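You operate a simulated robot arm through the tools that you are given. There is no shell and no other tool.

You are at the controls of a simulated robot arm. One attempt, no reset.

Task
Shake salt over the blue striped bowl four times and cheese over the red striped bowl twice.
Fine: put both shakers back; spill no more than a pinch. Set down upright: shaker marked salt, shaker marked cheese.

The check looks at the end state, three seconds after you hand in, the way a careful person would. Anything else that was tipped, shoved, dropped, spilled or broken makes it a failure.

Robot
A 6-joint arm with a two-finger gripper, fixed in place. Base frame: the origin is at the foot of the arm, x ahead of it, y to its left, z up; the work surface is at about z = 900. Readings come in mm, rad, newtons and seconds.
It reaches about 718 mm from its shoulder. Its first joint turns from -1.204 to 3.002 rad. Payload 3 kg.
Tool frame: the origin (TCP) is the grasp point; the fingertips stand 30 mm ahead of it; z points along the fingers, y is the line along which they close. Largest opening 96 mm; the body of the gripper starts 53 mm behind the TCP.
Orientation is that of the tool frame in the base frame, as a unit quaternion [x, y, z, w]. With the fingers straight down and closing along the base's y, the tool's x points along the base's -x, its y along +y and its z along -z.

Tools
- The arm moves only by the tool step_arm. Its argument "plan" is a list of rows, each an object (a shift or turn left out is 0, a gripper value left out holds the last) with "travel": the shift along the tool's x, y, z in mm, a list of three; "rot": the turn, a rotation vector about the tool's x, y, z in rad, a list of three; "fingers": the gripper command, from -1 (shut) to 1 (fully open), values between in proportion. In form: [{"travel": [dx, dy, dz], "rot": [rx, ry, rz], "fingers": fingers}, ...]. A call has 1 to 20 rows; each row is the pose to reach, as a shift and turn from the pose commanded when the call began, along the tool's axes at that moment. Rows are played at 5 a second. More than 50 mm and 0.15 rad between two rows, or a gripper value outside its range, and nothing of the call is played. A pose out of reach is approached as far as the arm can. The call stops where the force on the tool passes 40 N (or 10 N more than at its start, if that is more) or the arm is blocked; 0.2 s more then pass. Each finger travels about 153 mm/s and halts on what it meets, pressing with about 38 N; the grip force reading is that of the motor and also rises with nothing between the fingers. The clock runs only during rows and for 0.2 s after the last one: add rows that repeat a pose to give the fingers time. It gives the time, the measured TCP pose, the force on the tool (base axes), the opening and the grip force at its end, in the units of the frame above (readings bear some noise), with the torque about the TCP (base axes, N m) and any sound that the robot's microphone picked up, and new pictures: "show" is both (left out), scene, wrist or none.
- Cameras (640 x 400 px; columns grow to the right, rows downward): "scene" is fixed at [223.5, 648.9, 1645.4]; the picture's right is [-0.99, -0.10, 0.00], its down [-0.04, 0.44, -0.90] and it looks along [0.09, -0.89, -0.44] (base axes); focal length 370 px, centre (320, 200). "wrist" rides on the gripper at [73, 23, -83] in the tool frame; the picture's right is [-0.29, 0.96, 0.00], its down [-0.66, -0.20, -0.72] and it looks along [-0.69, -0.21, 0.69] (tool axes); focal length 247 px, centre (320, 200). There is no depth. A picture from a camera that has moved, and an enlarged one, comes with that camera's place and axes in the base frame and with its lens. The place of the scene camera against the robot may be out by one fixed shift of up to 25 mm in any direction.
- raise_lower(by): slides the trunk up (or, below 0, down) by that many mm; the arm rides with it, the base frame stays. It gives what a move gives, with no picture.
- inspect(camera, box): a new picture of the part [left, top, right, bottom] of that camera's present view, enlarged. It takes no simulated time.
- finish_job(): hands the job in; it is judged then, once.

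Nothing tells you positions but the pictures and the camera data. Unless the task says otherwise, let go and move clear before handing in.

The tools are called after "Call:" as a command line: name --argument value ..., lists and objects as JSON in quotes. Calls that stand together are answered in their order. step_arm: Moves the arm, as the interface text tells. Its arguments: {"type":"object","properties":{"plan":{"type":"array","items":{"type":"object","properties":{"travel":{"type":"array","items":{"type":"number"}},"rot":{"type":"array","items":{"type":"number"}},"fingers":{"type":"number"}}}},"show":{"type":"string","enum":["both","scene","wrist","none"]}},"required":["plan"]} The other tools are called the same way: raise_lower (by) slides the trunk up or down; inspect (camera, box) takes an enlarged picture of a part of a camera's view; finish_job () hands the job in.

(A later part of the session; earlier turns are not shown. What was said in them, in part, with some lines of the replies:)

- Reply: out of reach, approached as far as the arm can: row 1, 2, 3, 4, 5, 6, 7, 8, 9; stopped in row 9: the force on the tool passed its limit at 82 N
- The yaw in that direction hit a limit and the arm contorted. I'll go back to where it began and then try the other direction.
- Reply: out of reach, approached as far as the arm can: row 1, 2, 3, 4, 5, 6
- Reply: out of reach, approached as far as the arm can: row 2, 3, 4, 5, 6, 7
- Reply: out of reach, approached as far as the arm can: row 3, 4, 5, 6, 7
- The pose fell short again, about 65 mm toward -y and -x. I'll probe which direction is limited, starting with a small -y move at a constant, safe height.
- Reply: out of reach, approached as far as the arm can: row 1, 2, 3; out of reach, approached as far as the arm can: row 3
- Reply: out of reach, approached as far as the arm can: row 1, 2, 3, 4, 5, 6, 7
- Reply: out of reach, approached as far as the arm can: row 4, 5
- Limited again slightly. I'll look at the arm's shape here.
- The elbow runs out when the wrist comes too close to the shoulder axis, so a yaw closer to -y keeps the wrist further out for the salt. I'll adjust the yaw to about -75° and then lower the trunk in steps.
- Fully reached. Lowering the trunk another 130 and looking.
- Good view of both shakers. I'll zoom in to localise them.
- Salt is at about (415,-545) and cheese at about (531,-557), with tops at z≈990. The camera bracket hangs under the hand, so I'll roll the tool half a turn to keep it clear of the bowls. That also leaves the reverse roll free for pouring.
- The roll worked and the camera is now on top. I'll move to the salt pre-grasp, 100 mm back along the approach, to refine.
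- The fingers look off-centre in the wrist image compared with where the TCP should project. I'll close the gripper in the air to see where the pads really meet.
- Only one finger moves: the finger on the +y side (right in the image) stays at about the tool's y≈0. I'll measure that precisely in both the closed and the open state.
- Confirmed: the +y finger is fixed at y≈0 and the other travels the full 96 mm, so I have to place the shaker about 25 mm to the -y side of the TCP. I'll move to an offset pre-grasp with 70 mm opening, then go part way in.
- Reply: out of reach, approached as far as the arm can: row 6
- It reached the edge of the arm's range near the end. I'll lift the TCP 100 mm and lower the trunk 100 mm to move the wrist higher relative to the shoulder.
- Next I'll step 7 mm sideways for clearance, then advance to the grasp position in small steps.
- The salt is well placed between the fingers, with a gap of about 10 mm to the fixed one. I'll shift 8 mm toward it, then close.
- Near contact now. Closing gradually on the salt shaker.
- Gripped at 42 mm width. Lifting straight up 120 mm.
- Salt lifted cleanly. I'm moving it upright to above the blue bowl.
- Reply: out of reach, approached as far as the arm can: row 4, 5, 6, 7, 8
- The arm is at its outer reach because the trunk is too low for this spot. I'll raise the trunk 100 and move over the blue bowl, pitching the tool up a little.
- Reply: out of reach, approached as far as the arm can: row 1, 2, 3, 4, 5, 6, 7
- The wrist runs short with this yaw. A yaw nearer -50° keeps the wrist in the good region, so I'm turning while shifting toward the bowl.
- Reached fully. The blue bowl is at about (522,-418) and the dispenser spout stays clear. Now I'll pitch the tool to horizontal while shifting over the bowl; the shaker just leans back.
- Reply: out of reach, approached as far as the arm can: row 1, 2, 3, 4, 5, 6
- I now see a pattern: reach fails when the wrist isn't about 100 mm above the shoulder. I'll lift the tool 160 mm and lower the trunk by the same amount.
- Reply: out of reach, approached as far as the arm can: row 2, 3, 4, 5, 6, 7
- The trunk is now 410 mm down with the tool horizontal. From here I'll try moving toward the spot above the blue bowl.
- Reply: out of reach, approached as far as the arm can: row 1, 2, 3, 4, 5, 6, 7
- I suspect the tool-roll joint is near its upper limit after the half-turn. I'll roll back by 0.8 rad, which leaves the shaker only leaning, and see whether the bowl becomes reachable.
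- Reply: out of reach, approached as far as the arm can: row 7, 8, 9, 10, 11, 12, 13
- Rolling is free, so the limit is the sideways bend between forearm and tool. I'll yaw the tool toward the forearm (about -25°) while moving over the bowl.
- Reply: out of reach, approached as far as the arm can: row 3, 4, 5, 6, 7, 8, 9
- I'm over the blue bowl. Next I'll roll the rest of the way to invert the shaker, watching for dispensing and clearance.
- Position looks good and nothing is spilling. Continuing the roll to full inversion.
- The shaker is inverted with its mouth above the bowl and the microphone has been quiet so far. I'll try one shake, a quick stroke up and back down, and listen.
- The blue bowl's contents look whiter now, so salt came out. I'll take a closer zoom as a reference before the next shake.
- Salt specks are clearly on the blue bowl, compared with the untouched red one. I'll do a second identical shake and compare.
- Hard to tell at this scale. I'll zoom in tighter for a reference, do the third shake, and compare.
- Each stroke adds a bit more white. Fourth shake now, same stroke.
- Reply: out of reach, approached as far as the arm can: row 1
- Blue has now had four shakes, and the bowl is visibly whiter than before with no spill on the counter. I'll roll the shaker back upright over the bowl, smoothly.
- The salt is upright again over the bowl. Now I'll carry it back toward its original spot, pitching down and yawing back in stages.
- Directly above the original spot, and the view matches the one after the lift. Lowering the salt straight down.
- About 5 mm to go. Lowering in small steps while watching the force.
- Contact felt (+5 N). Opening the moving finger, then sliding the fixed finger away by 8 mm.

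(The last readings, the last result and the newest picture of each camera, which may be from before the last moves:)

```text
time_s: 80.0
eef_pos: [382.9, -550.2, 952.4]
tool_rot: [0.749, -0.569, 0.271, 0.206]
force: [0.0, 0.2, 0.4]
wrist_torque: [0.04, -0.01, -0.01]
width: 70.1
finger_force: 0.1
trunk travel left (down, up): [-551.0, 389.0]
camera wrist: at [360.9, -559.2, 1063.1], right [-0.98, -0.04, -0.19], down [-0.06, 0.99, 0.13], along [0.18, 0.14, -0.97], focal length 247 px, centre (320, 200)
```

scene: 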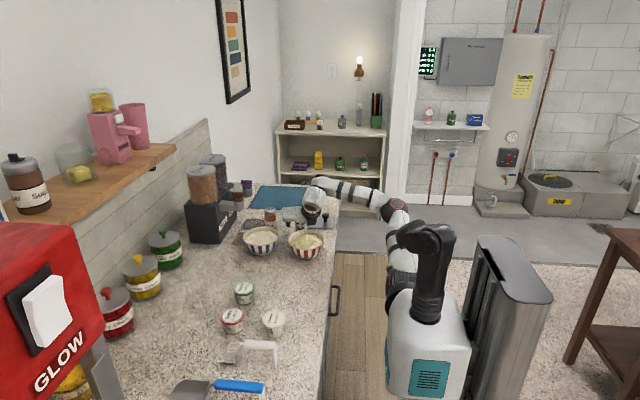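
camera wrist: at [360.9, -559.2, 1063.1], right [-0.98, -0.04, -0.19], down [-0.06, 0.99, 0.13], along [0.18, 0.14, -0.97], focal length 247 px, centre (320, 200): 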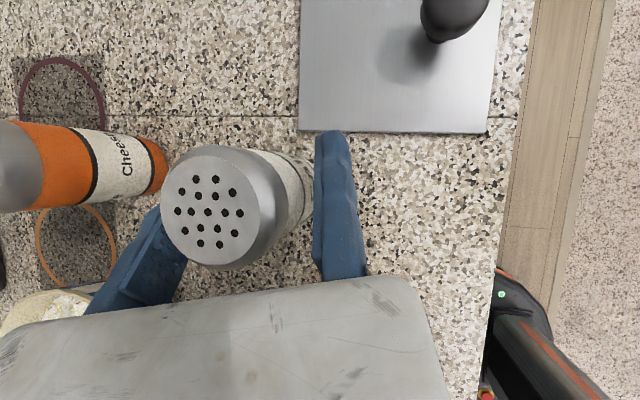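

The salt is back upright where it was. I'll retreat along the approach and then shift to a pre-grasp for the cheese, with yaw about -68° and pitch about 42°.

Call:
step_arm --plan '[{"travel": [0, 0, -20]}, {"travel": [0, 0, -45]}, {"travel": [0, 0, -70]}, {"travel": [5, 0, -95]}, {"travel": [10, -25, -95], "rot": [0.02, 0.03, -0.02]}, {"travel": [15, -50, -90], "rot": [0.04, 0.07, -0.045]}, {"travel": [20, -75, -82], "rot": [0.06, 0.11, -0.065]}, {"travel": [25.8, -100, -74], "rot": [0.072, 0.14, -0.087]}, {"travel": [25.8, -100, -74], "rot": [0.072, 0.14, -0.087]}]'

```text
time_s: 82.0
eef_pos: [471.9, -498.0, 1026.1]
tool_rot: [0.759, -0.509, 0.335, 0.229]
force: [0.0, -0.9, -0.2]
wrist_torque: [0.02, -0.05, 0.02]
width: 69.9
finger_force: 0.1
trunk travel left (down, up): [-551.0, 389.0]
camera wrist: at [445.6, -494.2, 1137.1], right [-0.96, -0.18, -0.21], down [-0.18, 0.98, -0.01], along [0.21, 0.03, -0.98], focal length 247 px, centre (320, 200)
```

scene: 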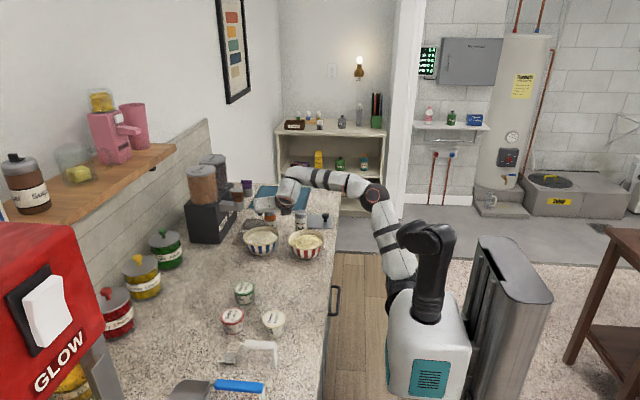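
wrist: 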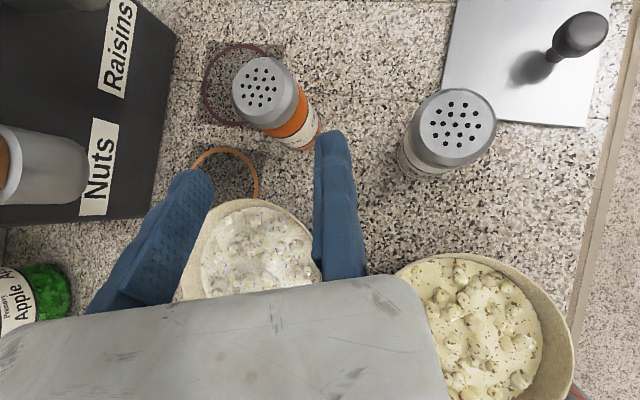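

Fully reached. Cheese is at about (532,-553). Advancing most of the way in, with an extra gap to the fixed finger.

Call:
step_arm --plan '[{"travel": [-1.5, -0.5, 20]}, {"travel": [-3, -1, 40]}, {"travel": [-4, -1.5, 60]}, {"travel": [-4.5, -1.7, 68]}, {"travel": [-4.5, -1.7, 68]}]'

```text
time_s: 83.2
eef_pos: [490.1, -541.0, 976.8]
tool_rot: [0.758, -0.511, 0.333, 0.229]
force: [0.1, -0.1, -0.7]
wrist_torque: [0.04, -0.02, 0.01]
width: 69.9
finger_force: 0.0
trunk travel left (down, up): [-551.0, 389.0]
camera wrist: at [465.1, -537.6, 1086.9], right [-0.96, -0.18, -0.21], down [-0.18, 0.98, -0.01], along [0.21, 0.03, -0.98], focal length 247 px, centre (320, 200)
```

scene: 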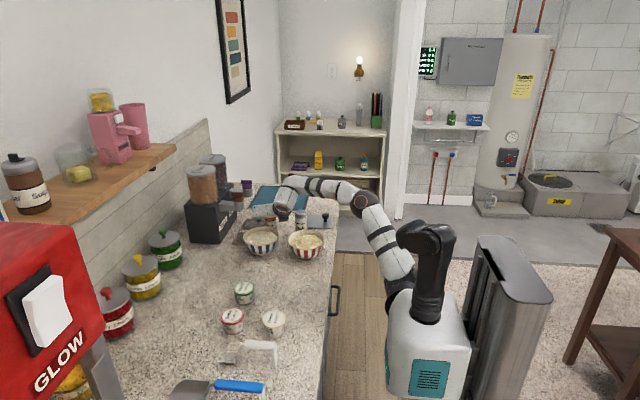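
wrist: 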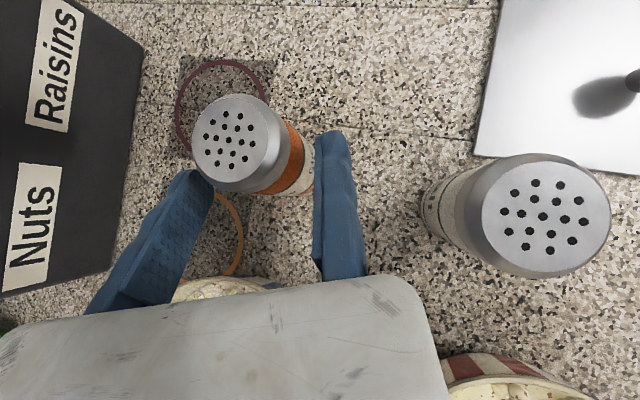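

Lined up well. Going in the remaining 27 mm.

Call:
step_arm --plan '[{"travel": [-0.6, 0, 9]}, {"travel": [-1.2, 0, 18]}, {"travel": [-1.7, 0, 27]}, {"travel": [-1.7, 0, 27]}]'

```text
time_s: 84.2
eef_pos: [498.7, -557.4, 956.8]
tool_rot: [0.759, -0.51, 0.334, 0.229]
force: [-0.2, 0.3, 0.4]
wrist_torque: [0.0, 0.0, -0.02]
width: 69.9
finger_force: 0.1
trunk travel left (down, up): [-551.0, 389.0]
camera wrist: at [473.3, -554.1, 1067.1], right [-0.96, -0.18, -0.21], down [-0.18, 0.98, -0.01], along [0.21, 0.03, -0.98], focal length 247 px, centre (320, 200)
```

scene: 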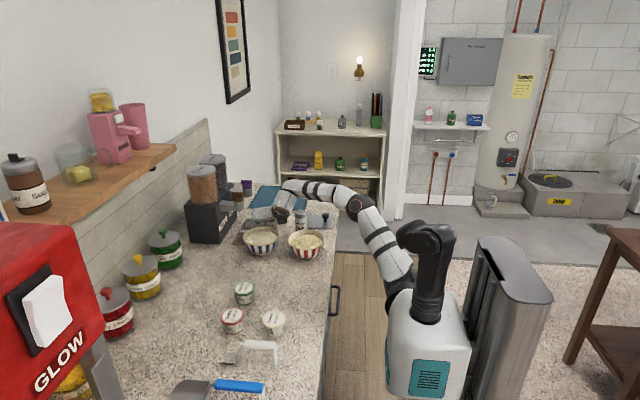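
wrist: 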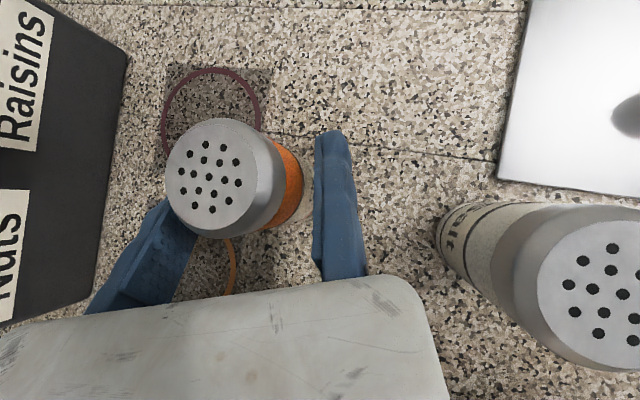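

Cheese is between the fingers, about 10 mm from the fixed one. Shifting 8 mm and closing gently.

Call:
step_arm --plan '[{"travel": [0, -4, 0]}, {"travel": [0, -8, 0]}, {"travel": [0, -8, 0]}, {"travel": [0, -8, 0], "fingers": 0.2}, {"travel": [0, -8, 0], "fingers": 0.05}, {"travel": [0, -8, 0], "fingers": -0.03}, {"travel": [0, -8, 0], "fingers": -0.1}, {"travel": [0, -8, 0], "fingers": -0.2}, {"travel": [0, -8, 0], "fingers": -1}, {"travel": [0, -8, 0], "fingers": -1}]'

```text
time_s: 86.4
eef_pos: [505.3, -555.9, 956.9]
tool_rot: [0.759, -0.51, 0.333, 0.23]
force: [-0.2, -0.1, -0.3]
wrist_torque: [-0.03, 0.0, -0.01]
width: 42.4
finger_force: 38.1
trunk travel left (down, up): [-551.0, 389.0]
camera wrist: at [479.9, -551.9, 1067.8], right [-0.96, -0.18, -0.21], down [-0.18, 0.98, -0.01], along [0.21, 0.03, -0.98], focal length 247 px, centre (320, 200)
```

scene: 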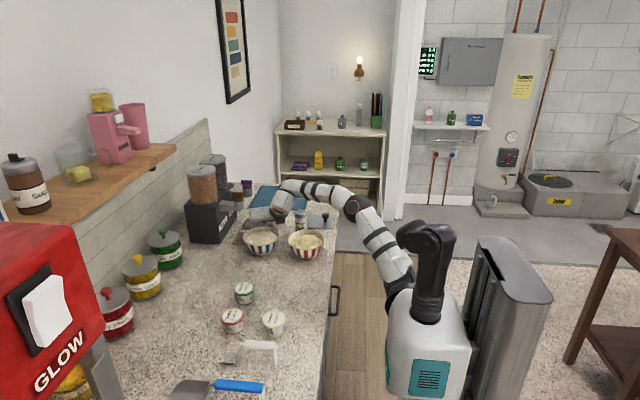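
wrist: 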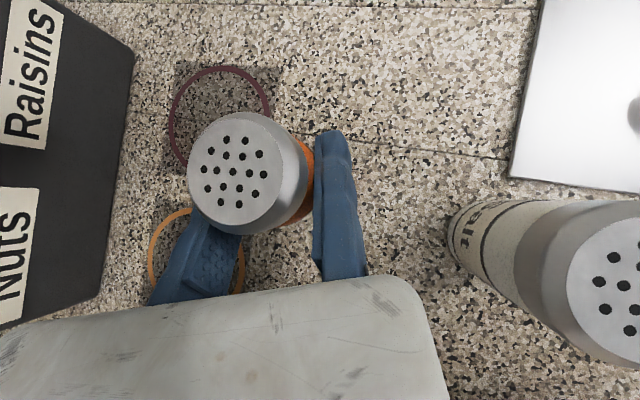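

Cheese gripped. I'll lift with the trunk, which keeps the arm pose reachable.

Call:
raise_lower --by 120

Call:
step_arm --plan '[{"travel": [0, 0, 0]}]'

```text
time_s: 87.9
eef_pos: [505.9, -555.1, 1076.4]
tool_rot: [0.759, -0.51, 0.334, 0.23]
force: [0.0, 1.0, -1.0]
wrist_torque: [0.0, 0.07, -0.01]
width: 42.2
finger_force: 38.4
trunk travel left (down, up): [-671.0, 269.0]
```

```text
time_s: 88.3
eef_pos: [505.3, -555.8, 1076.2]
tool_rot: [0.759, -0.51, 0.334, 0.23]
force: [-0.6, -0.6, -1.6]
wrist_torque: [-0.01, 0.01, 0.0]
width: 42.1
finger_force: 38.0
trunk travel left (down, up): [-671.0, 269.0]
camera wrist: at [480.3, -551.9, 1187.7], right [-0.96, -0.18, -0.21], down [-0.18, 0.98, -0.01], along [0.21, 0.03, -0.98], focal length 247 px, centre (320, 200)
```

scene: 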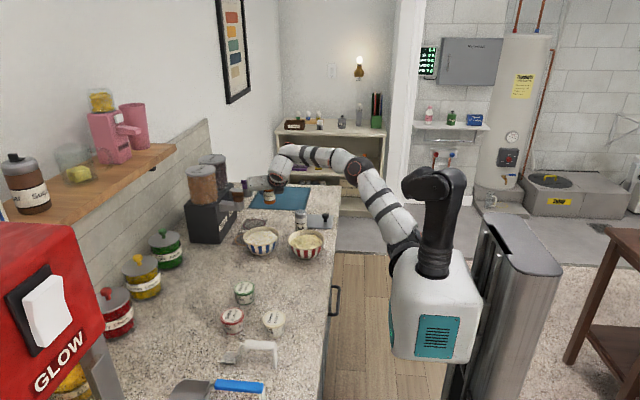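
wrist: 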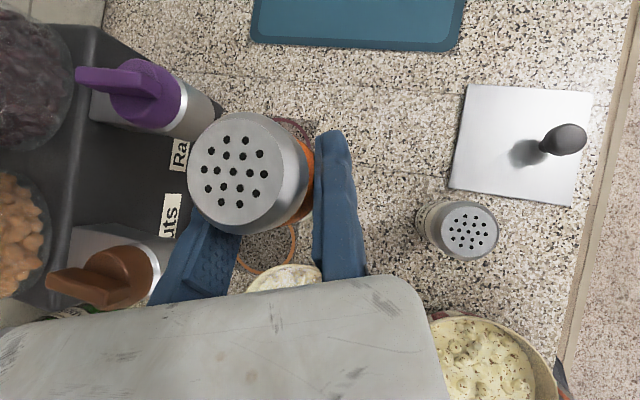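

The cheese is lifted upright. I'm moving it toward the red bowl, keeping it upright and high.

Call:
step_arm --plan '[{"travel": [-4, 3, -9], "rot": [0.006, 0, -0.006]}, {"travel": [-13, 9, -26], "rot": [0.017, 0, -0.016]}, {"travel": [-23, 16, -47], "rot": [0.03, 0, -0.028]}, {"travel": [-34, 24, -69], "rot": [0.045, 0, -0.041]}, {"travel": [-45, 31, -91], "rot": [0.06, 0, -0.054]}, {"travel": [-56, 39, -113], "rot": [0.075, 0, -0.068]}, {"travel": [-65, 45, -131], "rot": [0.087, 0, -0.079]}, {"travel": [-72.4, 50.1, -145.2], "rot": [0.096, 0, -0.087]}, {"travel": [-72.4, 50.1, -145.2], "rot": [0.096, 0, -0.087]}]'

```text
time_s: 90.3
eef_pos: [401.8, -428.1, 1120.2]
tool_rot: [0.791, -0.46, 0.347, 0.207]
force: [0.4, -0.2, -2.2]
wrist_torque: [0.02, 0.0, 0.04]
width: 42.4
finger_force: 38.5
trunk travel left (down, up): [-671.0, 269.0]
camera wrist: at [375.6, -428.4, 1231.3], right [-0.93, -0.3, -0.21], down [-0.3, 0.95, 0.0], along [0.2, 0.06, -0.98], focal length 247 px, centre (320, 200)
```

scene: 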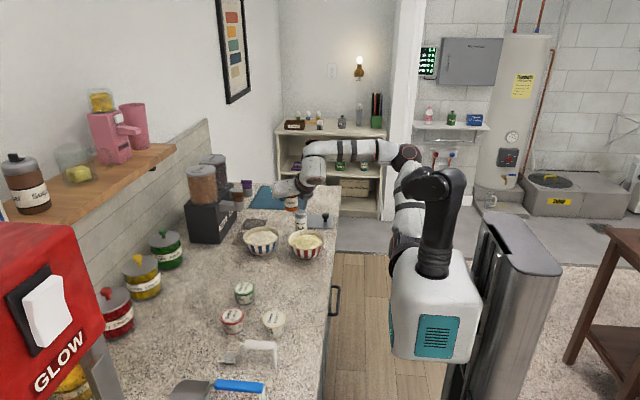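
wrist: 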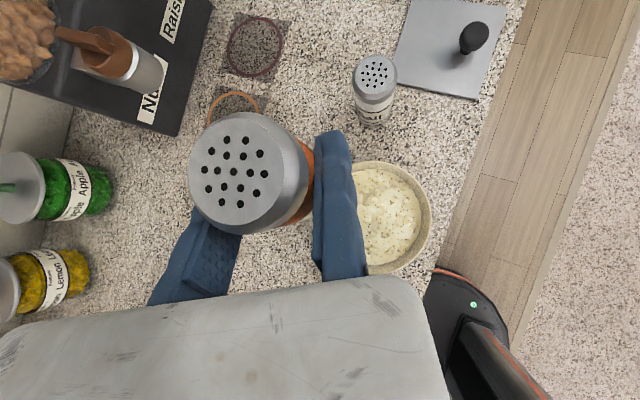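

Reached. I'll raise the arm and drop the trunk so the forearm slopes upward, which leaves room to bring the tool horizontal here.

Call:
step_arm --plan '[{"travel": [11, 0, -10]}, {"travel": [29, 0, -27]}, {"travel": [51, 0, -47]}, {"travel": [74, 0, -68]}, {"travel": [96, 0, -88]}, {"travel": [111, 1, -101]}, {"travel": [111, 1, -101]}]' --show "none"

Call:
raise_lower --by -170

Call:
step_arm --plan '[{"travel": [11, 0, -10]}, {"travel": [29, 0, -27]}, {"travel": [51, 0, -47]}, {"travel": [74, 0, -68]}, {"travel": [96, 0, -88]}, {"travel": [111, 1, -101]}, {"travel": [111, 1, -101]}]' --show "scene"

```text
time_s: 91.9
eef_pos: [393.7, -442.2, 1260.5]
tool_rot: [0.791, -0.46, 0.348, 0.207]
force: [-0.2, -0.8, -1.2]
wrist_torque: [-0.03, 0.04, -0.03]
width: 42.3
finger_force: 38.4
out of reach, approached as far as the arm can: row 5, 6, 7
trunk travel left (down, up): [-671.0, 269.0]
```

```text
time_s: 93.8
eef_pos: [392.5, -441.1, 1090.1]
tool_rot: [0.79, -0.46, 0.348, 0.207]
force: [-0.7, 0.7, -0.4]
wrist_torque: [-0.01, 0.02, 0.03]
width: 42.1
finger_force: 38.2
trunk travel left (down, up): [-501.0, 439.0]
```

```text
time_s: 95.4
eef_pos: [354.0, -495.0, 1167.6]
tool_rot: [0.79, -0.46, 0.347, 0.207]
force: [0.2, -0.3, -1.4]
wrist_torque: [0.0, 0.02, 0.01]
width: 42.2
finger_force: 38.2
out of reach, approached as far as the arm can: row 1, 2, 3, 4, 5, 6, 7
trunk travel left (down, up): [-501.0, 439.0]
```

scene: 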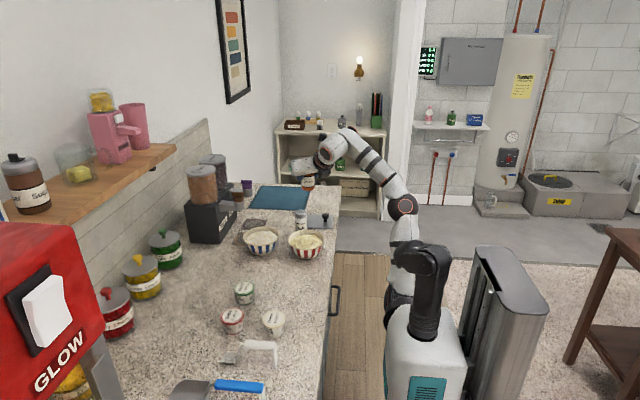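

Going higher pulls the wrist away from the bowl. The yaw ≈ -26° horizontal pose worked for the blue bowl, so I'll get into that family first and then shift toward the red bowl.

Call:
step_arm --plan '[{"travel": [-3, -10, 5], "rot": [0.025, 0.032, -0.015]}, {"travel": [-9, -28, 13], "rot": [0.07, 0.089, -0.043]}, {"travel": [-15, -48, 23], "rot": [0.12, 0.153, -0.073]}, {"travel": [-21, -70, 33], "rot": [0.17, 0.217, -0.104]}, {"travel": [-27, -90, 42], "rot": [0.22, 0.281, -0.135]}, {"travel": [-32, -108, 50], "rot": [0.265, 0.337, -0.161]}, {"travel": [-37.2, -123.4, 57.8], "rot": [0.301, 0.383, -0.183]}, {"travel": [-37.2, -123.4, 57.8], "rot": [0.301, 0.383, -0.183]}]' --show "scene"

```text
time_s: 97.2
eef_pos: [472.7, -449.8, 1104.3]
tool_rot: [0.77, -0.282, 0.536, 0.201]
force: [0.5, -0.5, -1.9]
wrist_torque: [-0.02, 0.04, -0.02]
width: 42.1
finger_force: 37.6
trunk travel left (down, up): [-501.0, 439.0]
```

scene: 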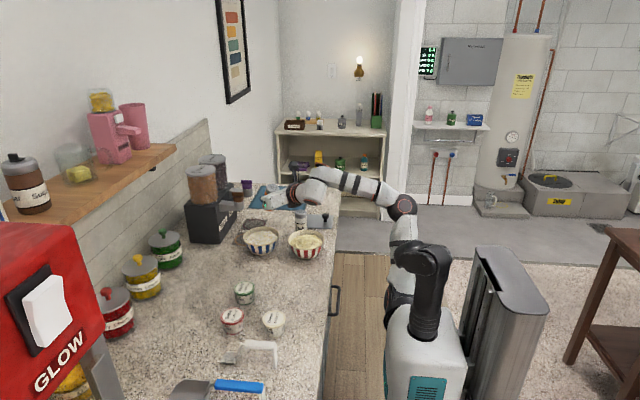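

Reached fully. Now trying to translate toward the red bowl with this orientation.

Call:
step_arm --plan '[{"travel": [-4, 3.5, -11]}, {"travel": [-8, 7, -23]}, {"travel": [-12.5, 10.4, -34]}, {"travel": [-16.7, 13.8, -45]}, {"travel": [-20.9, 17.3, -56.5]}, {"travel": [-20.9, 17.3, -56.5]}]' --show "scene"

```text
time_s: 98.6
eef_pos: [415.8, -422.8, 1103.4]
tool_rot: [0.77, -0.283, 0.535, 0.202]
force: [0.0, 0.3, -1.1]
wrist_torque: [0.02, 0.0, 0.0]
width: 42.4
finger_force: 37.4
trunk travel left (down, up): [-501.0, 439.0]
```

scene: 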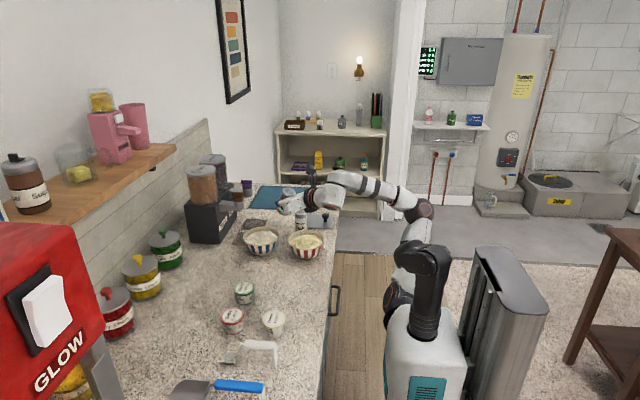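

That worked. Now pitching the tool to horizontal here.

Call:
step_arm --plan '[{"travel": [-4, 0.7, -2.6], "rot": [0, 0.08, 0]}, {"travel": [-9, 1.5, -5.2], "rot": [0, 0.16, 0]}, {"travel": [-13, 2.2, -7.8], "rot": [0, 0.25, 0]}, {"travel": [-17.7, 3, -10.4], "rot": [0, 0.345, 0]}, {"travel": [-17.7, 3, -10.4], "rot": [0, 0.345, 0]}]'

Call:
inspect --camera "scene" --box '[220, 170, 380, 270]'

```text
time_s: 99.8
eef_pos: [400.8, -414.7, 1091.9]
tool_rot: [0.666, -0.243, 0.66, 0.246]
force: [1.0, -1.2, -1.7]
wrist_torque: [-0.01, 0.01, 0.0]
width: 42.2
finger_force: 38.1
trunk travel left (down, up): [-501.0, 439.0]
camera wrist: at [323.5, -377.1, 1164.5], right [-0.62, -0.73, -0.29], down [-0.42, 0.62, -0.66], along [0.66, -0.29, -0.7], focal length 247 px, centre (320, 200)
```

scene: 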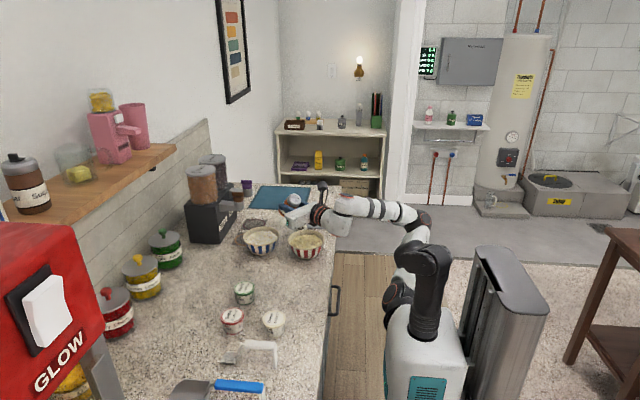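
wrist: 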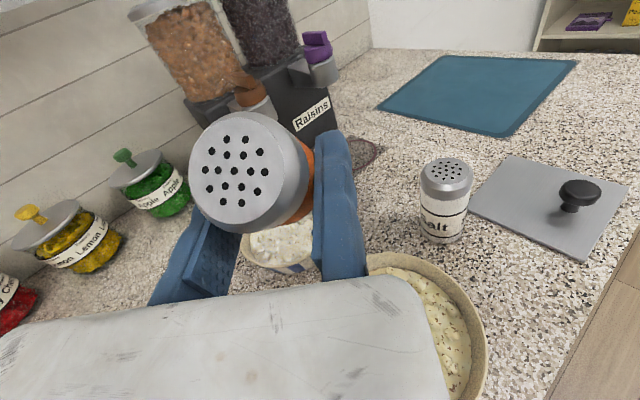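

```text
4.00 times, centred on (300, 220) of scene
camera zoom: at [223.5, 648.9, 1645.4], right [-0.99, -0.1, 0.0], down [-0.04, 0.44, -0.9], along [0.09, -0.89, -0.44], focal length 1479 px, centre (400, 120)
```

zoom: 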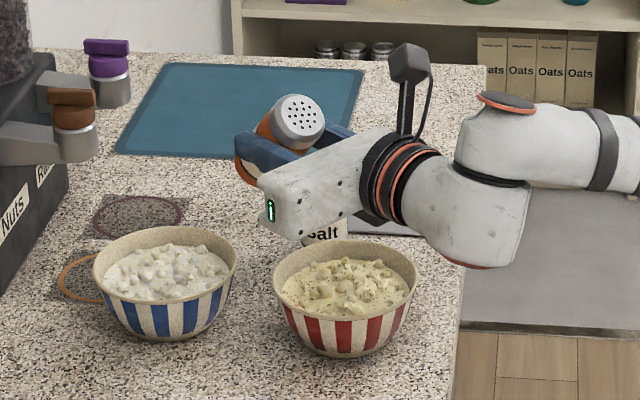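

Fully horizontal over the red bowl. Next I'll roll the cheese shaker smoothly to inverted.

Call:
step_arm --plan '[{"rot": [0, 0, -0.07]}, {"rot": [0, 0, -0.2]}, {"rot": [0, 0, -0.34]}, {"rot": [0, 0, -0.48]}, {"rot": [0, 0, -0.62]}, {"rot": [0, 0, -0.76]}, {"rot": [0, 0, -0.9]}, {"rot": [0, 0, -1.04]}, {"rot": [0, 0, -1.18]}, {"rot": [0, 0, -1.32]}, {"rot": [0, 0, -1.46]}, {"rot": [0, 0, -1.57]}]' --show "none"

Call:
step_arm --plan '[{"rot": [0, 0, -0.14]}, {"rot": [0, 0, -0.28]}, {"rot": [0, 0, -0.42]}, {"rot": [0, 0, -0.56]}, {"rot": [0, 0, -0.7]}, {"rot": [0, 0, -0.84]}, {"rot": [0, 0, -0.98]}, {"rot": [0, 0, -1.12]}, {"rot": [0, 0, -1.26]}, {"rot": [0, 0, -1.4]}, {"rot": [0, 0, -1.5]}, {"rot": [0, 0, -1.57]}]'

Call:
inspect --camera "scene" --box '[220, 170, 380, 270]'

Call:
inspect --camera "scene" --box '[284, 228, 328, 256]'

```text
time_s: 102.4
eef_pos: [402.0, -414.9, 1090.5]
tool_rot: [0.644, 0.301, 0.292, 0.64]
force: [-0.6, 0.3, -0.6]
wrist_torque: [0.0, -0.04, 0.01]
width: 42.2
finger_force: 38.3
trunk travel left (down, up): [-501.0, 439.0]
```

```text
time_s: 105.0
eef_pos: [402.0, -414.3, 1089.0]
tool_rot: [0.243, 0.667, -0.246, 0.66]
force: [-0.1, 0.4, -1.3]
wrist_torque: [0.03, -0.01, 0.0]
width: 42.2
finger_force: 38.2
trunk travel left (down, up): [-501.0, 439.0]
camera wrist: at [351.1, -343.4, 1017.1], right [0.62, 0.73, 0.29], down [-0.67, 0.32, 0.67], along [0.4, -0.61, 0.69], focal length 247 px, centre (320, 200)
```

scene: 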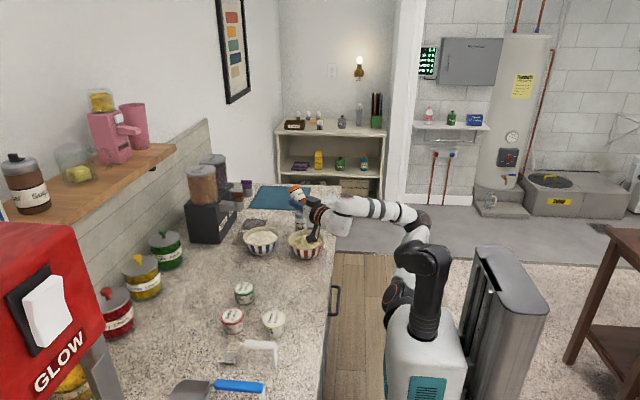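
wrist: 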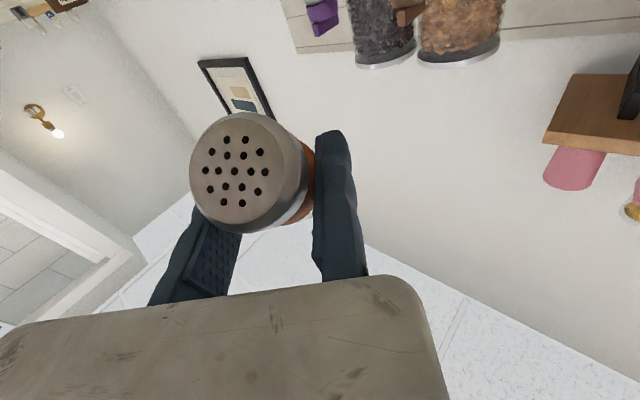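

```text
4.00 times, centred on (300, 220) of scene
camera zoom: at [223.5, 648.9, 1645.4], right [-0.99, -0.1, 0.0], down [-0.04, 0.44, -0.9], along [0.09, -0.89, -0.44], focal length 1479 px, centre (400, 120)
```

zoom: 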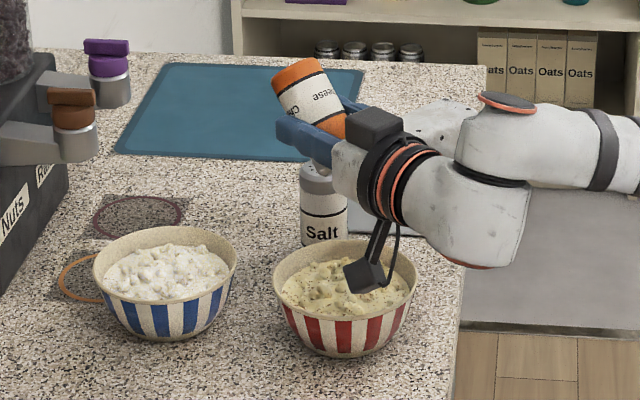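

```text
14.29 times, centred on (306, 242) of scene
camera zoom: at [223.5, 648.9, 1645.4], right [-0.99, -0.1, 0.0], down [-0.04, 0.44, -0.9], along [0.09, -0.89, -0.44], focal length 5281 px, centre (520, -400)
```

zoom: 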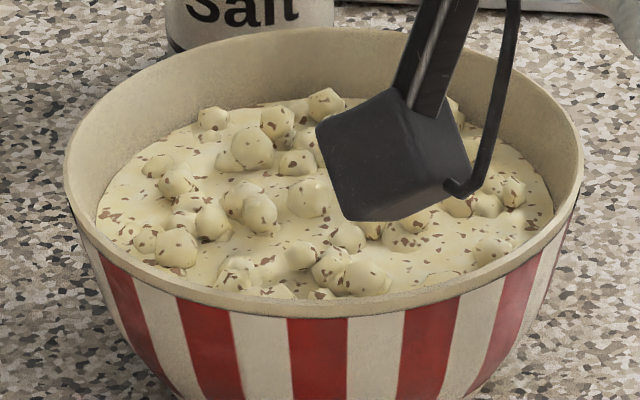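

Inverted over the red bowl with nothing dispensed by the inversion alone. First cheese shake.

Call:
step_arm --plan '[{"travel": [-40, 0, 0]}, {"travel": [0, 0, 0]}, {"travel": [0, 0, 0]}]' --show "none"

Call:
inspect --camera "scene" --box '[284, 228, 328, 256]'

Call:
inspect --camera "scene" --box '[220, 170, 380, 270]'

```text
time_s: 105.8
eef_pos: [401.3, -414.0, 1092.3]
tool_rot: [0.243, 0.666, -0.247, 0.661]
force: [-0.1, 0.2, -0.3]
wrist_torque: [0.03, 0.01, -0.05]
width: 41.8
finger_force: 37.8
trunk travel left (down, up): [-501.0, 439.0]
```

```text
14.29 times, centred on (306, 242) of scene
camera zoom: at [223.5, 648.9, 1645.4], right [-0.99, -0.1, 0.0], down [-0.04, 0.44, -0.9], along [0.09, -0.89, -0.44], focal length 5281 px, centre (520, -400)
```

zoom: 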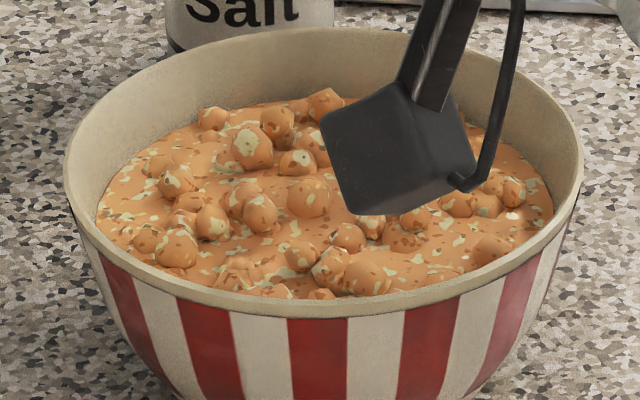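

```text
4.00 times, centred on (300, 220) of scene
camera zoom: at [223.5, 648.9, 1645.4], right [-0.99, -0.1, 0.0], down [-0.04, 0.44, -0.9], along [0.09, -0.89, -0.44], focal length 1479 px, centre (400, 120)
```

zoom: 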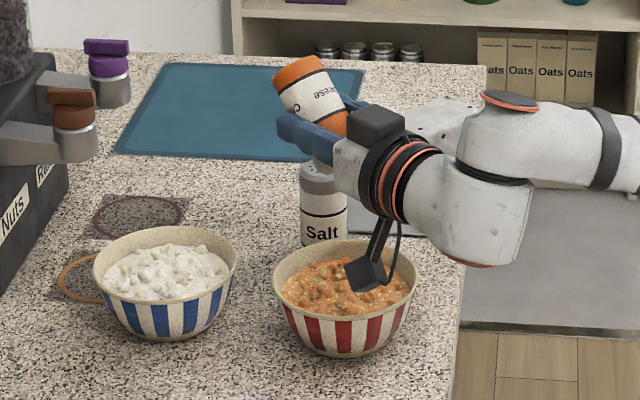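

Cheese came out with that one stroke. Second and last cheese shake.

Call:
step_arm --plan '[{"travel": [-40, 0, 0]}, {"travel": [0, 0, 0]}, {"travel": [0, 0, 0]}]' --show "none"

Call:
inspect --camera "scene" --box '[284, 228, 328, 256]'

Call:
inspect --camera "scene" --box '[238, 224, 282, 252]'

```text
time_s: 106.6
eef_pos: [399.9, -413.4, 1092.3]
tool_rot: [0.243, 0.666, -0.246, 0.661]
force: [-1.2, 0.0, -1.1]
wrist_torque: [0.0, 0.01, -0.05]
width: 42.0
finger_force: 38.5
trunk travel left (down, up): [-501.0, 439.0]
```

```text
14.29 times, centred on (306, 242) of scene
camera zoom: at [223.5, 648.9, 1645.4], right [-0.99, -0.1, 0.0], down [-0.04, 0.44, -0.9], along [0.09, -0.89, -0.44], focal length 5281 px, centre (520, -400)
```

zoom: 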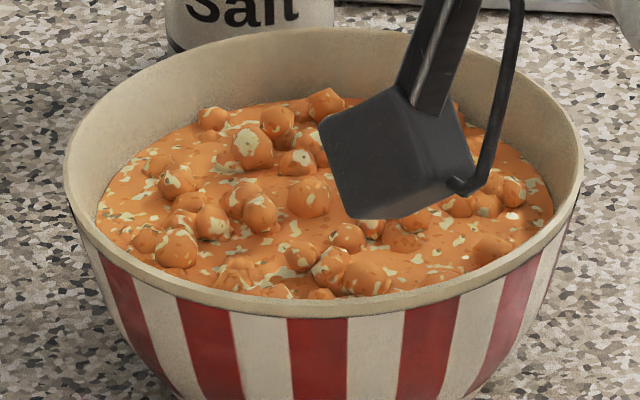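

```text
14.29 times, centred on (260, 238) of scene
camera zoom: at [223.5, 648.9, 1645.4], right [-0.99, -0.1, 0.0], down [-0.04, 0.44, -0.9], along [0.09, -0.89, -0.44], focal length 5281 px, centre (1177, -343)
```

zoom: 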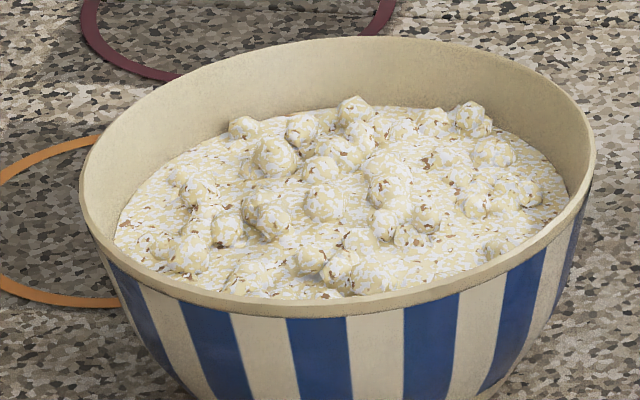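

Two cheese shakes are done, and each one visibly deepened the orange. I'll roll the cheese back upright over the bowl.

Call:
step_arm --plan '[{"rot": [0, 0, 0.07]}, {"rot": [0, 0, 0.2]}, {"rot": [0, 0, 0.34]}, {"rot": [0, 0, 0.48]}, {"rot": [0, 0, 0.62]}, {"rot": [0, 0, 0.76]}, {"rot": [0, 0, 0.9]}, {"rot": [0, 0, 1.04]}, {"rot": [0, 0, 1.18]}, {"rot": [0, 0, 1.32]}, {"rot": [0, 0, 1.46]}, {"rot": [0, 0, 1.57]}]' --show "none"

Call:
step_arm --plan '[{"rot": [0, 0, 0.14]}, {"rot": [0, 0, 0.28]}, {"rot": [0, 0, 0.42]}, {"rot": [0, 0, 0.56]}, {"rot": [0, 0, 0.7]}, {"rot": [0, 0, 0.84]}, {"rot": [0, 0, 0.98]}, {"rot": [0, 0, 1.12]}, {"rot": [0, 0, 1.26]}, {"rot": [0, 0, 1.4]}, {"rot": [0, 0, 1.5]}, {"rot": [0, 0, 1.57]}]'

Call:
inspect --camera "scene" --box '[220, 170, 380, 270]'

```text
time_s: 109.2
eef_pos: [402.7, -415.6, 1089.1]
tool_rot: [0.644, 0.298, 0.294, 0.64]
force: [-0.2, 0.1, -0.7]
wrist_torque: [-0.01, 0.03, -0.02]
width: 41.9
finger_force: 38.3
trunk travel left (down, up): [-501.0, 439.0]
```

```text
time_s: 111.8
eef_pos: [401.6, -414.7, 1089.4]
tool_rot: [0.667, -0.243, 0.66, 0.245]
force: [-0.5, 1.0, -1.6]
wrist_torque: [-0.01, 0.02, 0.0]
width: 41.9
finger_force: 37.9
trunk travel left (down, up): [-501.0, 439.0]
camera wrist: at [323.9, -378.0, 1163.6], right [-0.62, -0.73, -0.29], down [-0.42, 0.62, -0.66], along [0.66, -0.29, -0.7], focal length 247 px, centre (320, 200)
```

scene: 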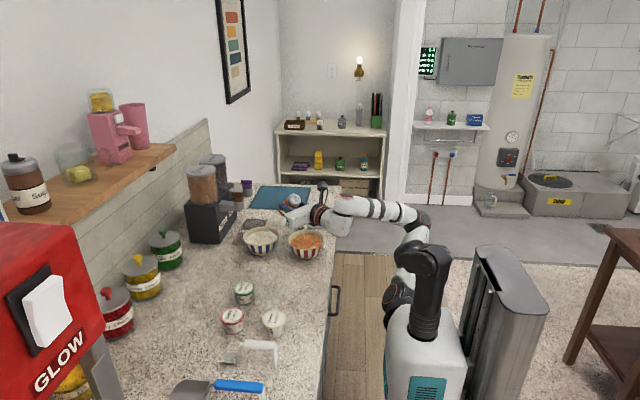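
wrist: 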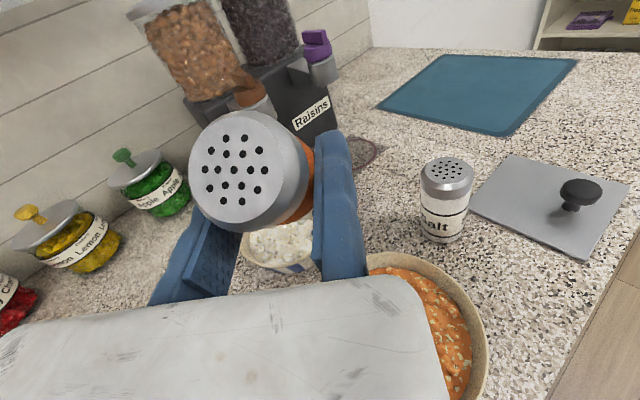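

```text
4.00 times, centred on (300, 220) of scene
camera zoom: at [223.5, 648.9, 1645.4], right [-0.99, -0.1, 0.0], down [-0.04, 0.44, -0.9], along [0.09, -0.89, -0.44], focal length 1479 px, centre (400, 120)
```

zoom: 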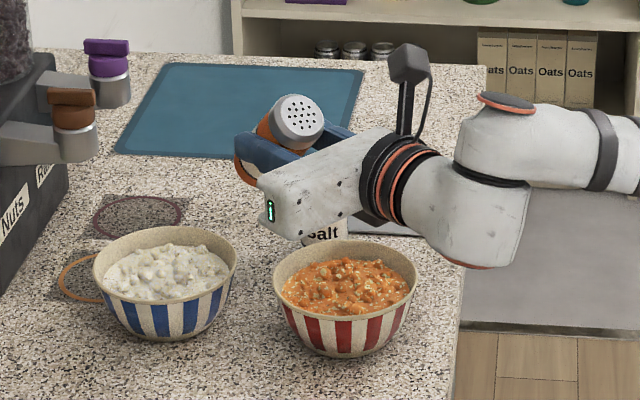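

No spill on the counter. Now carrying the cheese back along the path I came by.

Call:
step_arm --plan '[{"travel": [3, -2, 10], "rot": [0, -0.06, 0]}, {"travel": [6, -5, 24], "rot": [0, -0.13, 0]}, {"travel": [9, -9, 40], "rot": [0, -0.2, 0]}, {"travel": [12, -14, 56], "rot": [0, -0.27, 0]}, {"travel": [15, -18, 69], "rot": [0, -0.32, 0]}, {"travel": [15, -19.4, 76.7], "rot": [0, -0.345, 0]}, {"travel": [15, -19.4, 76.7], "rot": [0, -0.345, 0]}]' --show "none"

Call:
raise_lower --by 170

```text
time_s: 113.4
eef_pos: [473.8, -450.5, 1104.6]
tool_rot: [0.771, -0.282, 0.535, 0.201]
force: [-1.0, 0.6, -0.9]
wrist_torque: [0.0, 0.02, -0.02]
width: 42.1
finger_force: 38.1
trunk travel left (down, up): [-501.0, 439.0]
```

```text
time_s: 115.3
eef_pos: [474.7, -450.3, 1274.1]
tool_rot: [0.77, -0.282, 0.535, 0.201]
force: [0.2, -0.9, -1.3]
wrist_torque: [0.01, 0.02, 0.03]
width: 42.0
finger_force: 37.8
trunk travel left (down, up): [-671.0, 269.0]
```

Call:
step_arm --plan '[{"travel": [-8, 2, 4], "rot": [-0.019, -0.02, 0.011]}, {"travel": [-25, 7, 11], "rot": [-0.06, -0.064, 0.036]}, {"travel": [-45, 13, 20], "rot": [-0.107, -0.114, 0.065]}, {"travel": [-67, 19, 30], "rot": [-0.16, -0.17, 0.096]}, {"travel": [-90, 26, 41], "rot": [-0.214, -0.228, 0.13]}, {"travel": [-112, 32, 51], "rot": [-0.266, -0.285, 0.161]}, {"travel": [-132, 38, 60], "rot": [-0.314, -0.336, 0.19]}, {"travel": [-145, 42, 66], "rot": [-0.345, -0.369, 0.209]}, {"travel": [-150, 43.3, 68.2], "rot": [-0.357, -0.381, 0.216]}, {"travel": [-150, 43.3, 68.2], "rot": [-0.357, -0.381, 0.216]}]' --show "scene"

```text
time_s: 117.5
eef_pos: [454.9, -492.4, 1109.3]
tool_rot: [0.775, -0.485, 0.341, 0.219]
force: [-0.8, 0.0, -1.2]
wrist_torque: [-0.03, 0.01, 0.03]
width: 42.0
finger_force: 38.0
trunk travel left (down, up): [-671.0, 269.0]
```

scene: 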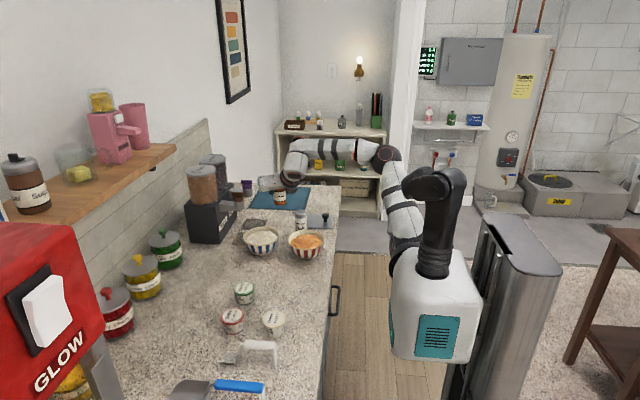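

Call:
step_arm --plan '[{"travel": [4, -3, 12], "rot": [-0.007, 0, 0.007]}, {"travel": [11, -7, 31], "rot": [-0.018, 0, 0.017]}, {"travel": [19, -12, 54], "rot": [-0.032, 0, 0.029]}, {"travel": [25, -16, 71], "rot": [-0.042, 0, 0.039]}, {"travel": [28.7, -18.3, 80.6], "rot": [-0.048, 0, 0.044]}, {"travel": [28.7, -18.3, 80.6], "rot": [-0.048, 0, 0.044]}]'

```text
time_s: 119.0
eef_pos: [504.2, -556.3, 1075.7]
tool_rot: [0.759, -0.51, 0.334, 0.229]
force: [0.5, 0.5, 0.0]
wrist_torque: [-0.01, 0.05, -0.03]
width: 42.2
finger_force: 37.6
trunk travel left (down, up): [-671.0, 269.0]
camera wrist: at [479.2, -552.3, 1187.0], right [-0.96, -0.18, -0.21], down [-0.18, 0.98, -0.01], along [0.21, 0.03, -0.98], focal length 247 px, centre (320, 200)
```

scene: 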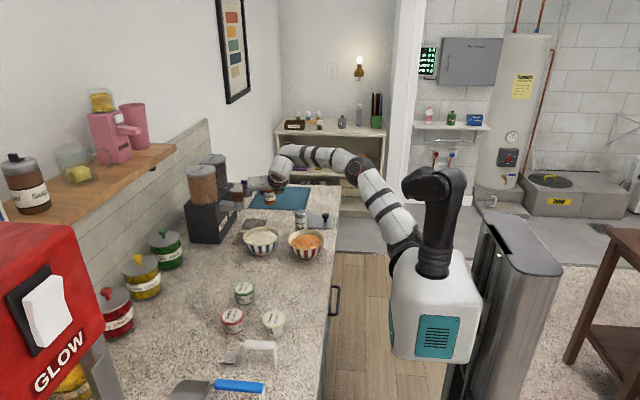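
wrist: 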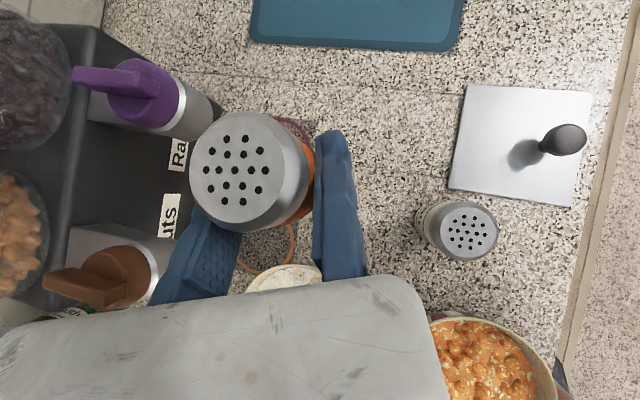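

The view matches the moment after the lift. Lowering with the trunk, stopping a few mm above the surface.

Call:
raise_lower --by -114

Call:
step_arm --plan '[{"travel": [0, 0, 0]}]' --show "wrist"

```text
time_s: 120.4
eef_pos: [505.0, -555.8, 962.3]
tool_rot: [0.759, -0.51, 0.334, 0.229]
force: [0.2, 0.4, -1.4]
wrist_torque: [0.0, 0.05, -0.03]
width: 42.2
finger_force: 38.2
trunk travel left (down, up): [-557.0, 383.0]
```

```text
time_s: 120.8
eef_pos: [504.8, -555.7, 961.7]
tool_rot: [0.759, -0.51, 0.334, 0.229]
force: [0.2, -0.4, -1.5]
wrist_torque: [0.03, 0.01, 0.04]
width: 42.0
finger_force: 37.8
trunk travel left (down, up): [-557.0, 383.0]
camera wrist: at [479.2, -552.3, 1072.9], right [-0.96, -0.18, -0.21], down [-0.18, 0.98, -0.01], along [0.21, 0.03, -0.98], focal length 247 px, centre (320, 200)
```

wrist: 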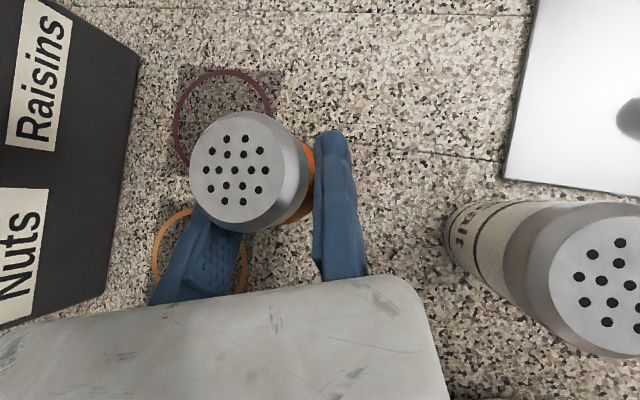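

Call:
step_arm --plan '[{"travel": [-1.5, 0, 1.3]}, {"travel": [-2.6, 0, 2.3]}, {"travel": [-3.3, 0, 3.0]}, {"travel": [-3.3, 0, 3.0]}]' --show "none"

```text
time_s: 121.8
eef_pos: [505.8, -555.4, 958.7]
tool_rot: [0.759, -0.51, 0.334, 0.229]
force: [0.2, 0.3, -1.5]
wrist_torque: [0.04, 0.0, -0.03]
width: 41.8
finger_force: 38.1
trunk travel left (down, up): [-557.0, 383.0]
```

No contact yet, about 2 mm more.

Call:
step_arm --plan '[{"travel": [-0.7, 0, 0.7]}, {"travel": [-1.3, 0, 1.2]}, {"travel": [-1.3, 0, 1.2]}]' --show "none"

```text
time_s: 122.6
eef_pos: [504.1, -554.7, 958.3]
tool_rot: [0.758, -0.51, 0.336, 0.23]
force: [2.3, -2.6, 7.2]
wrist_torque: [-0.01, -0.43, -0.15]
width: 41.9
finger_force: 38.3
trunk travel left (down, up): [-557.0, 383.0]
```

Contact felt. Releasing and backing the fixed finger off by 7 mm.

Call:
step_arm --plan '[{"fingers": 0.0}, {"fingers": 0.2}, {"fingers": 0.4}, {"fingers": 0.458}, {"travel": [0, 2, 0], "fingers": 0.458}, {"travel": [0, 4.5, 0], "fingers": 0.458}, {"travel": [0, 7, 0], "fingers": 0.458}, {"travel": [0, 7, 0], "fingers": 0.458}]'

```text
time_s: 124.4
eef_pos: [497.4, -559.4, 956.5]
tool_rot: [0.759, -0.51, 0.334, 0.229]
force: [0.0, 0.0, 0.0]
wrist_torque: [0.0, 0.01, 0.0]
width: 69.9
finger_force: 0.0
trunk travel left (down, up): [-557.0, 383.0]
camera wrist: at [472.1, -555.0, 1067.5], right [-0.96, -0.18, -0.21], down [-0.18, 0.98, -0.01], along [0.21, 0.03, -0.98], focal length 247 px, centre (320, 200)
```

scene: 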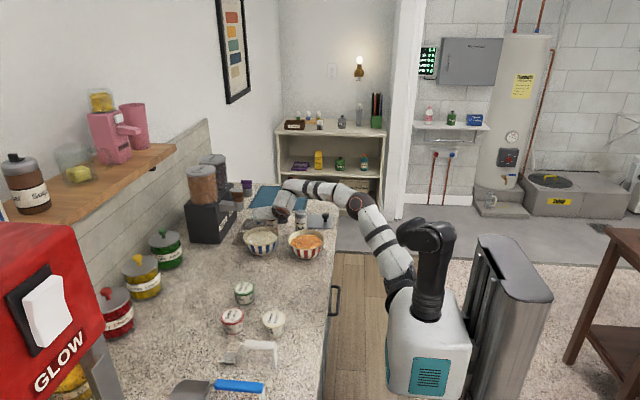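
wrist: 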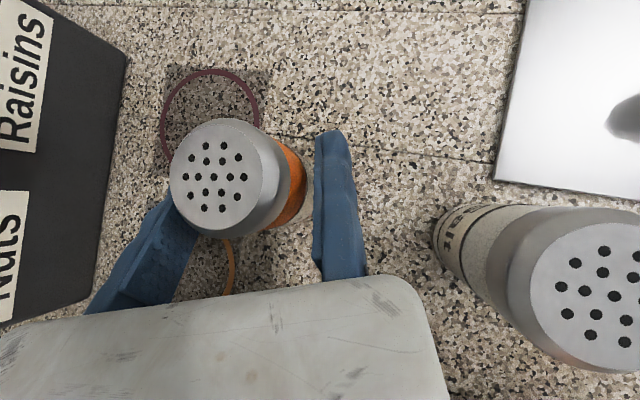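

Both shakers are standing. Retreating back along the approach line and then up.

Call:
step_arm --plan '[{"travel": [0.5, 0, -15]}, {"travel": [1.5, 0, -35]}, {"travel": [3, 0, -55]}, {"travel": [5, 0, -75]}, {"travel": [7, 0, -95]}, {"travel": [7, 0, -95]}]' --show "none"

Call:
raise_lower --by 150

Call:
step_arm --plan '[{"travel": [0, 0, 0]}, {"travel": [0, 0, 0]}]'

Call:
inspect --camera "scene" --box '[200, 170, 360, 270]'

Call:
inspect --camera "scene" --box '[238, 224, 282, 252]'

Call:
inspect --camera "scene" --box '[284, 228, 328, 256]'

```text
time_s: 125.8
eef_pos: [474.5, -497.8, 1025.6]
tool_rot: [0.758, -0.51, 0.335, 0.23]
force: [0.7, 0.6, 0.0]
wrist_torque: [0.01, 0.01, -0.04]
width: 70.1
finger_force: 0.0
trunk travel left (down, up): [-557.0, 383.0]
```

```text
time_s: 127.5
eef_pos: [475.2, -498.6, 1175.7]
tool_rot: [0.759, -0.51, 0.334, 0.23]
force: [0.0, -0.6, -0.5]
wrist_torque: [0.02, 0.05, 0.0]
width: 70.0
finger_force: 0.0
trunk travel left (down, up): [-707.0, 233.0]
```

```text
time_s: 128.2
eef_pos: [475.8, -498.0, 1175.3]
tool_rot: [0.759, -0.51, 0.334, 0.229]
force: [-0.5, 0.1, -0.3]
wrist_torque: [-0.01, 0.0, 0.02]
width: 69.8
finger_force: 0.1
trunk travel left (down, up): [-707.0, 233.0]
camera wrist: at [448.8, -494.3, 1286.6], right [-0.96, -0.18, -0.21], down [-0.18, 0.98, -0.01], along [0.21, 0.03, -0.98], focal length 247 px, centre (320, 200)
```

scene: 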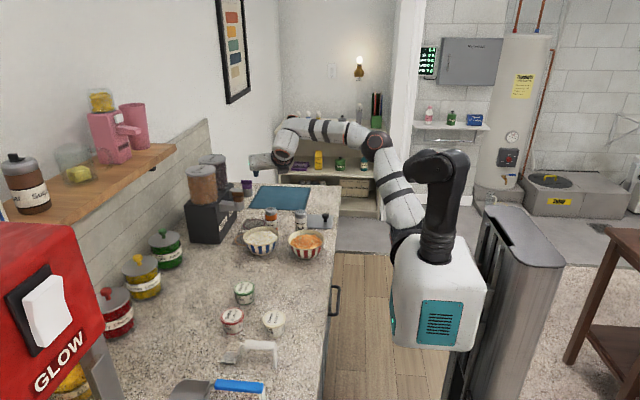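
wrist: 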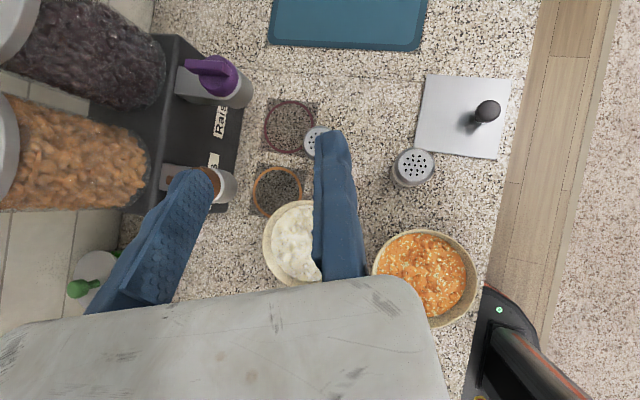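

```text
4.00 times, centred on (280, 220) of scene
camera zoom: at [223.5, 648.9, 1645.4], right [-0.99, -0.1, 0.0], down [-0.04, 0.44, -0.9], along [0.09, -0.89, -0.44], focal length 1479 px, centre (480, 120)
```

zoom: 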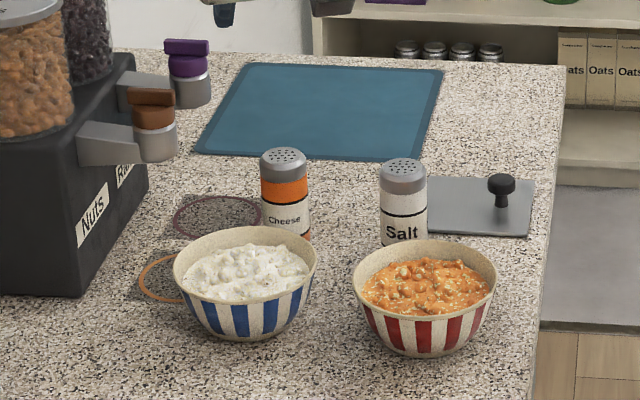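

```text
14.29 times, centred on (260, 238) of scene
camera zoom: at [223.5, 648.9, 1645.4], right [-0.99, -0.1, 0.0], down [-0.04, 0.44, -0.9], along [0.09, -0.89, -0.44], focal length 5281 px, centre (1177, -343)
```

zoom: 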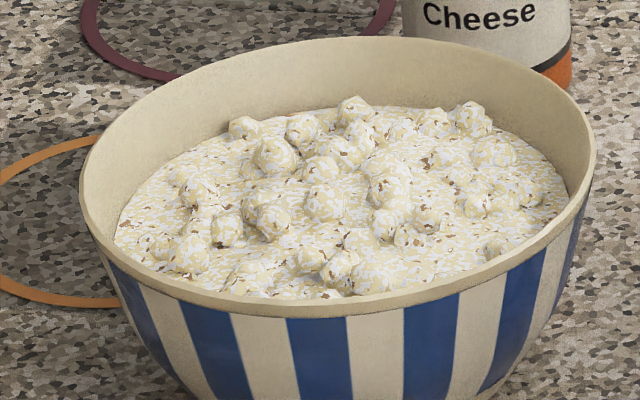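

```text
14.29 times, centred on (306, 242) of scene
camera zoom: at [223.5, 648.9, 1645.4], right [-0.99, -0.1, 0.0], down [-0.04, 0.44, -0.9], along [0.09, -0.89, -0.44], focal length 5281 px, centre (520, -400)
```

zoom: 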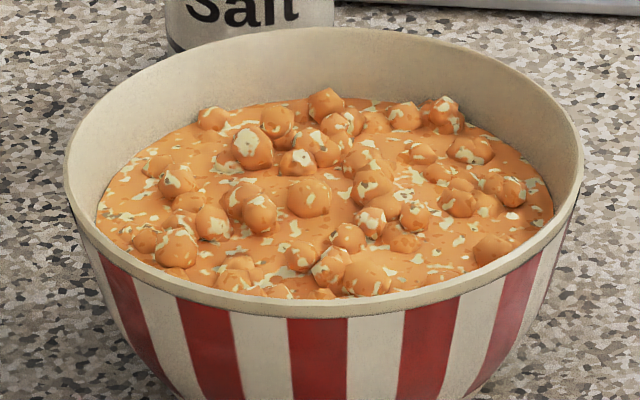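

Both shakers are upright within about 3 mm of where they began, and both bowls are in place and seasoned. The counter is clean and the gripper is clear, so I'm handing in.

Call:
finish_job

```text
The job is handed in.
```

I shook salt over the blue striped bowl four times and cheese over the red striped bowl twice. Both shakers are back upright within about 3 mm of their original spots, and I've handed the job in.

- **Salt count:** I made four identical strokes and saw the bowl whiten after each, though the last two looked close. The fourth was flagged as slightly out of reach on its upstroke. I counted it because the arm still made the stroke.
- **Cheese count:** two strokes, and each one visibly deepened the orange on the red bowl.
- **Spills:** the final pictures show no salt or cheese on the counter. Tipping the cheese upside down released nothing until I shook it, and the salt bowl still looked unsalted before its first shake.
- **Rest of the counter:** the bowls, the dispenser and the grey lid look where they were. The arm hit its force limit once, at the very start, high above the counter and away from anything.
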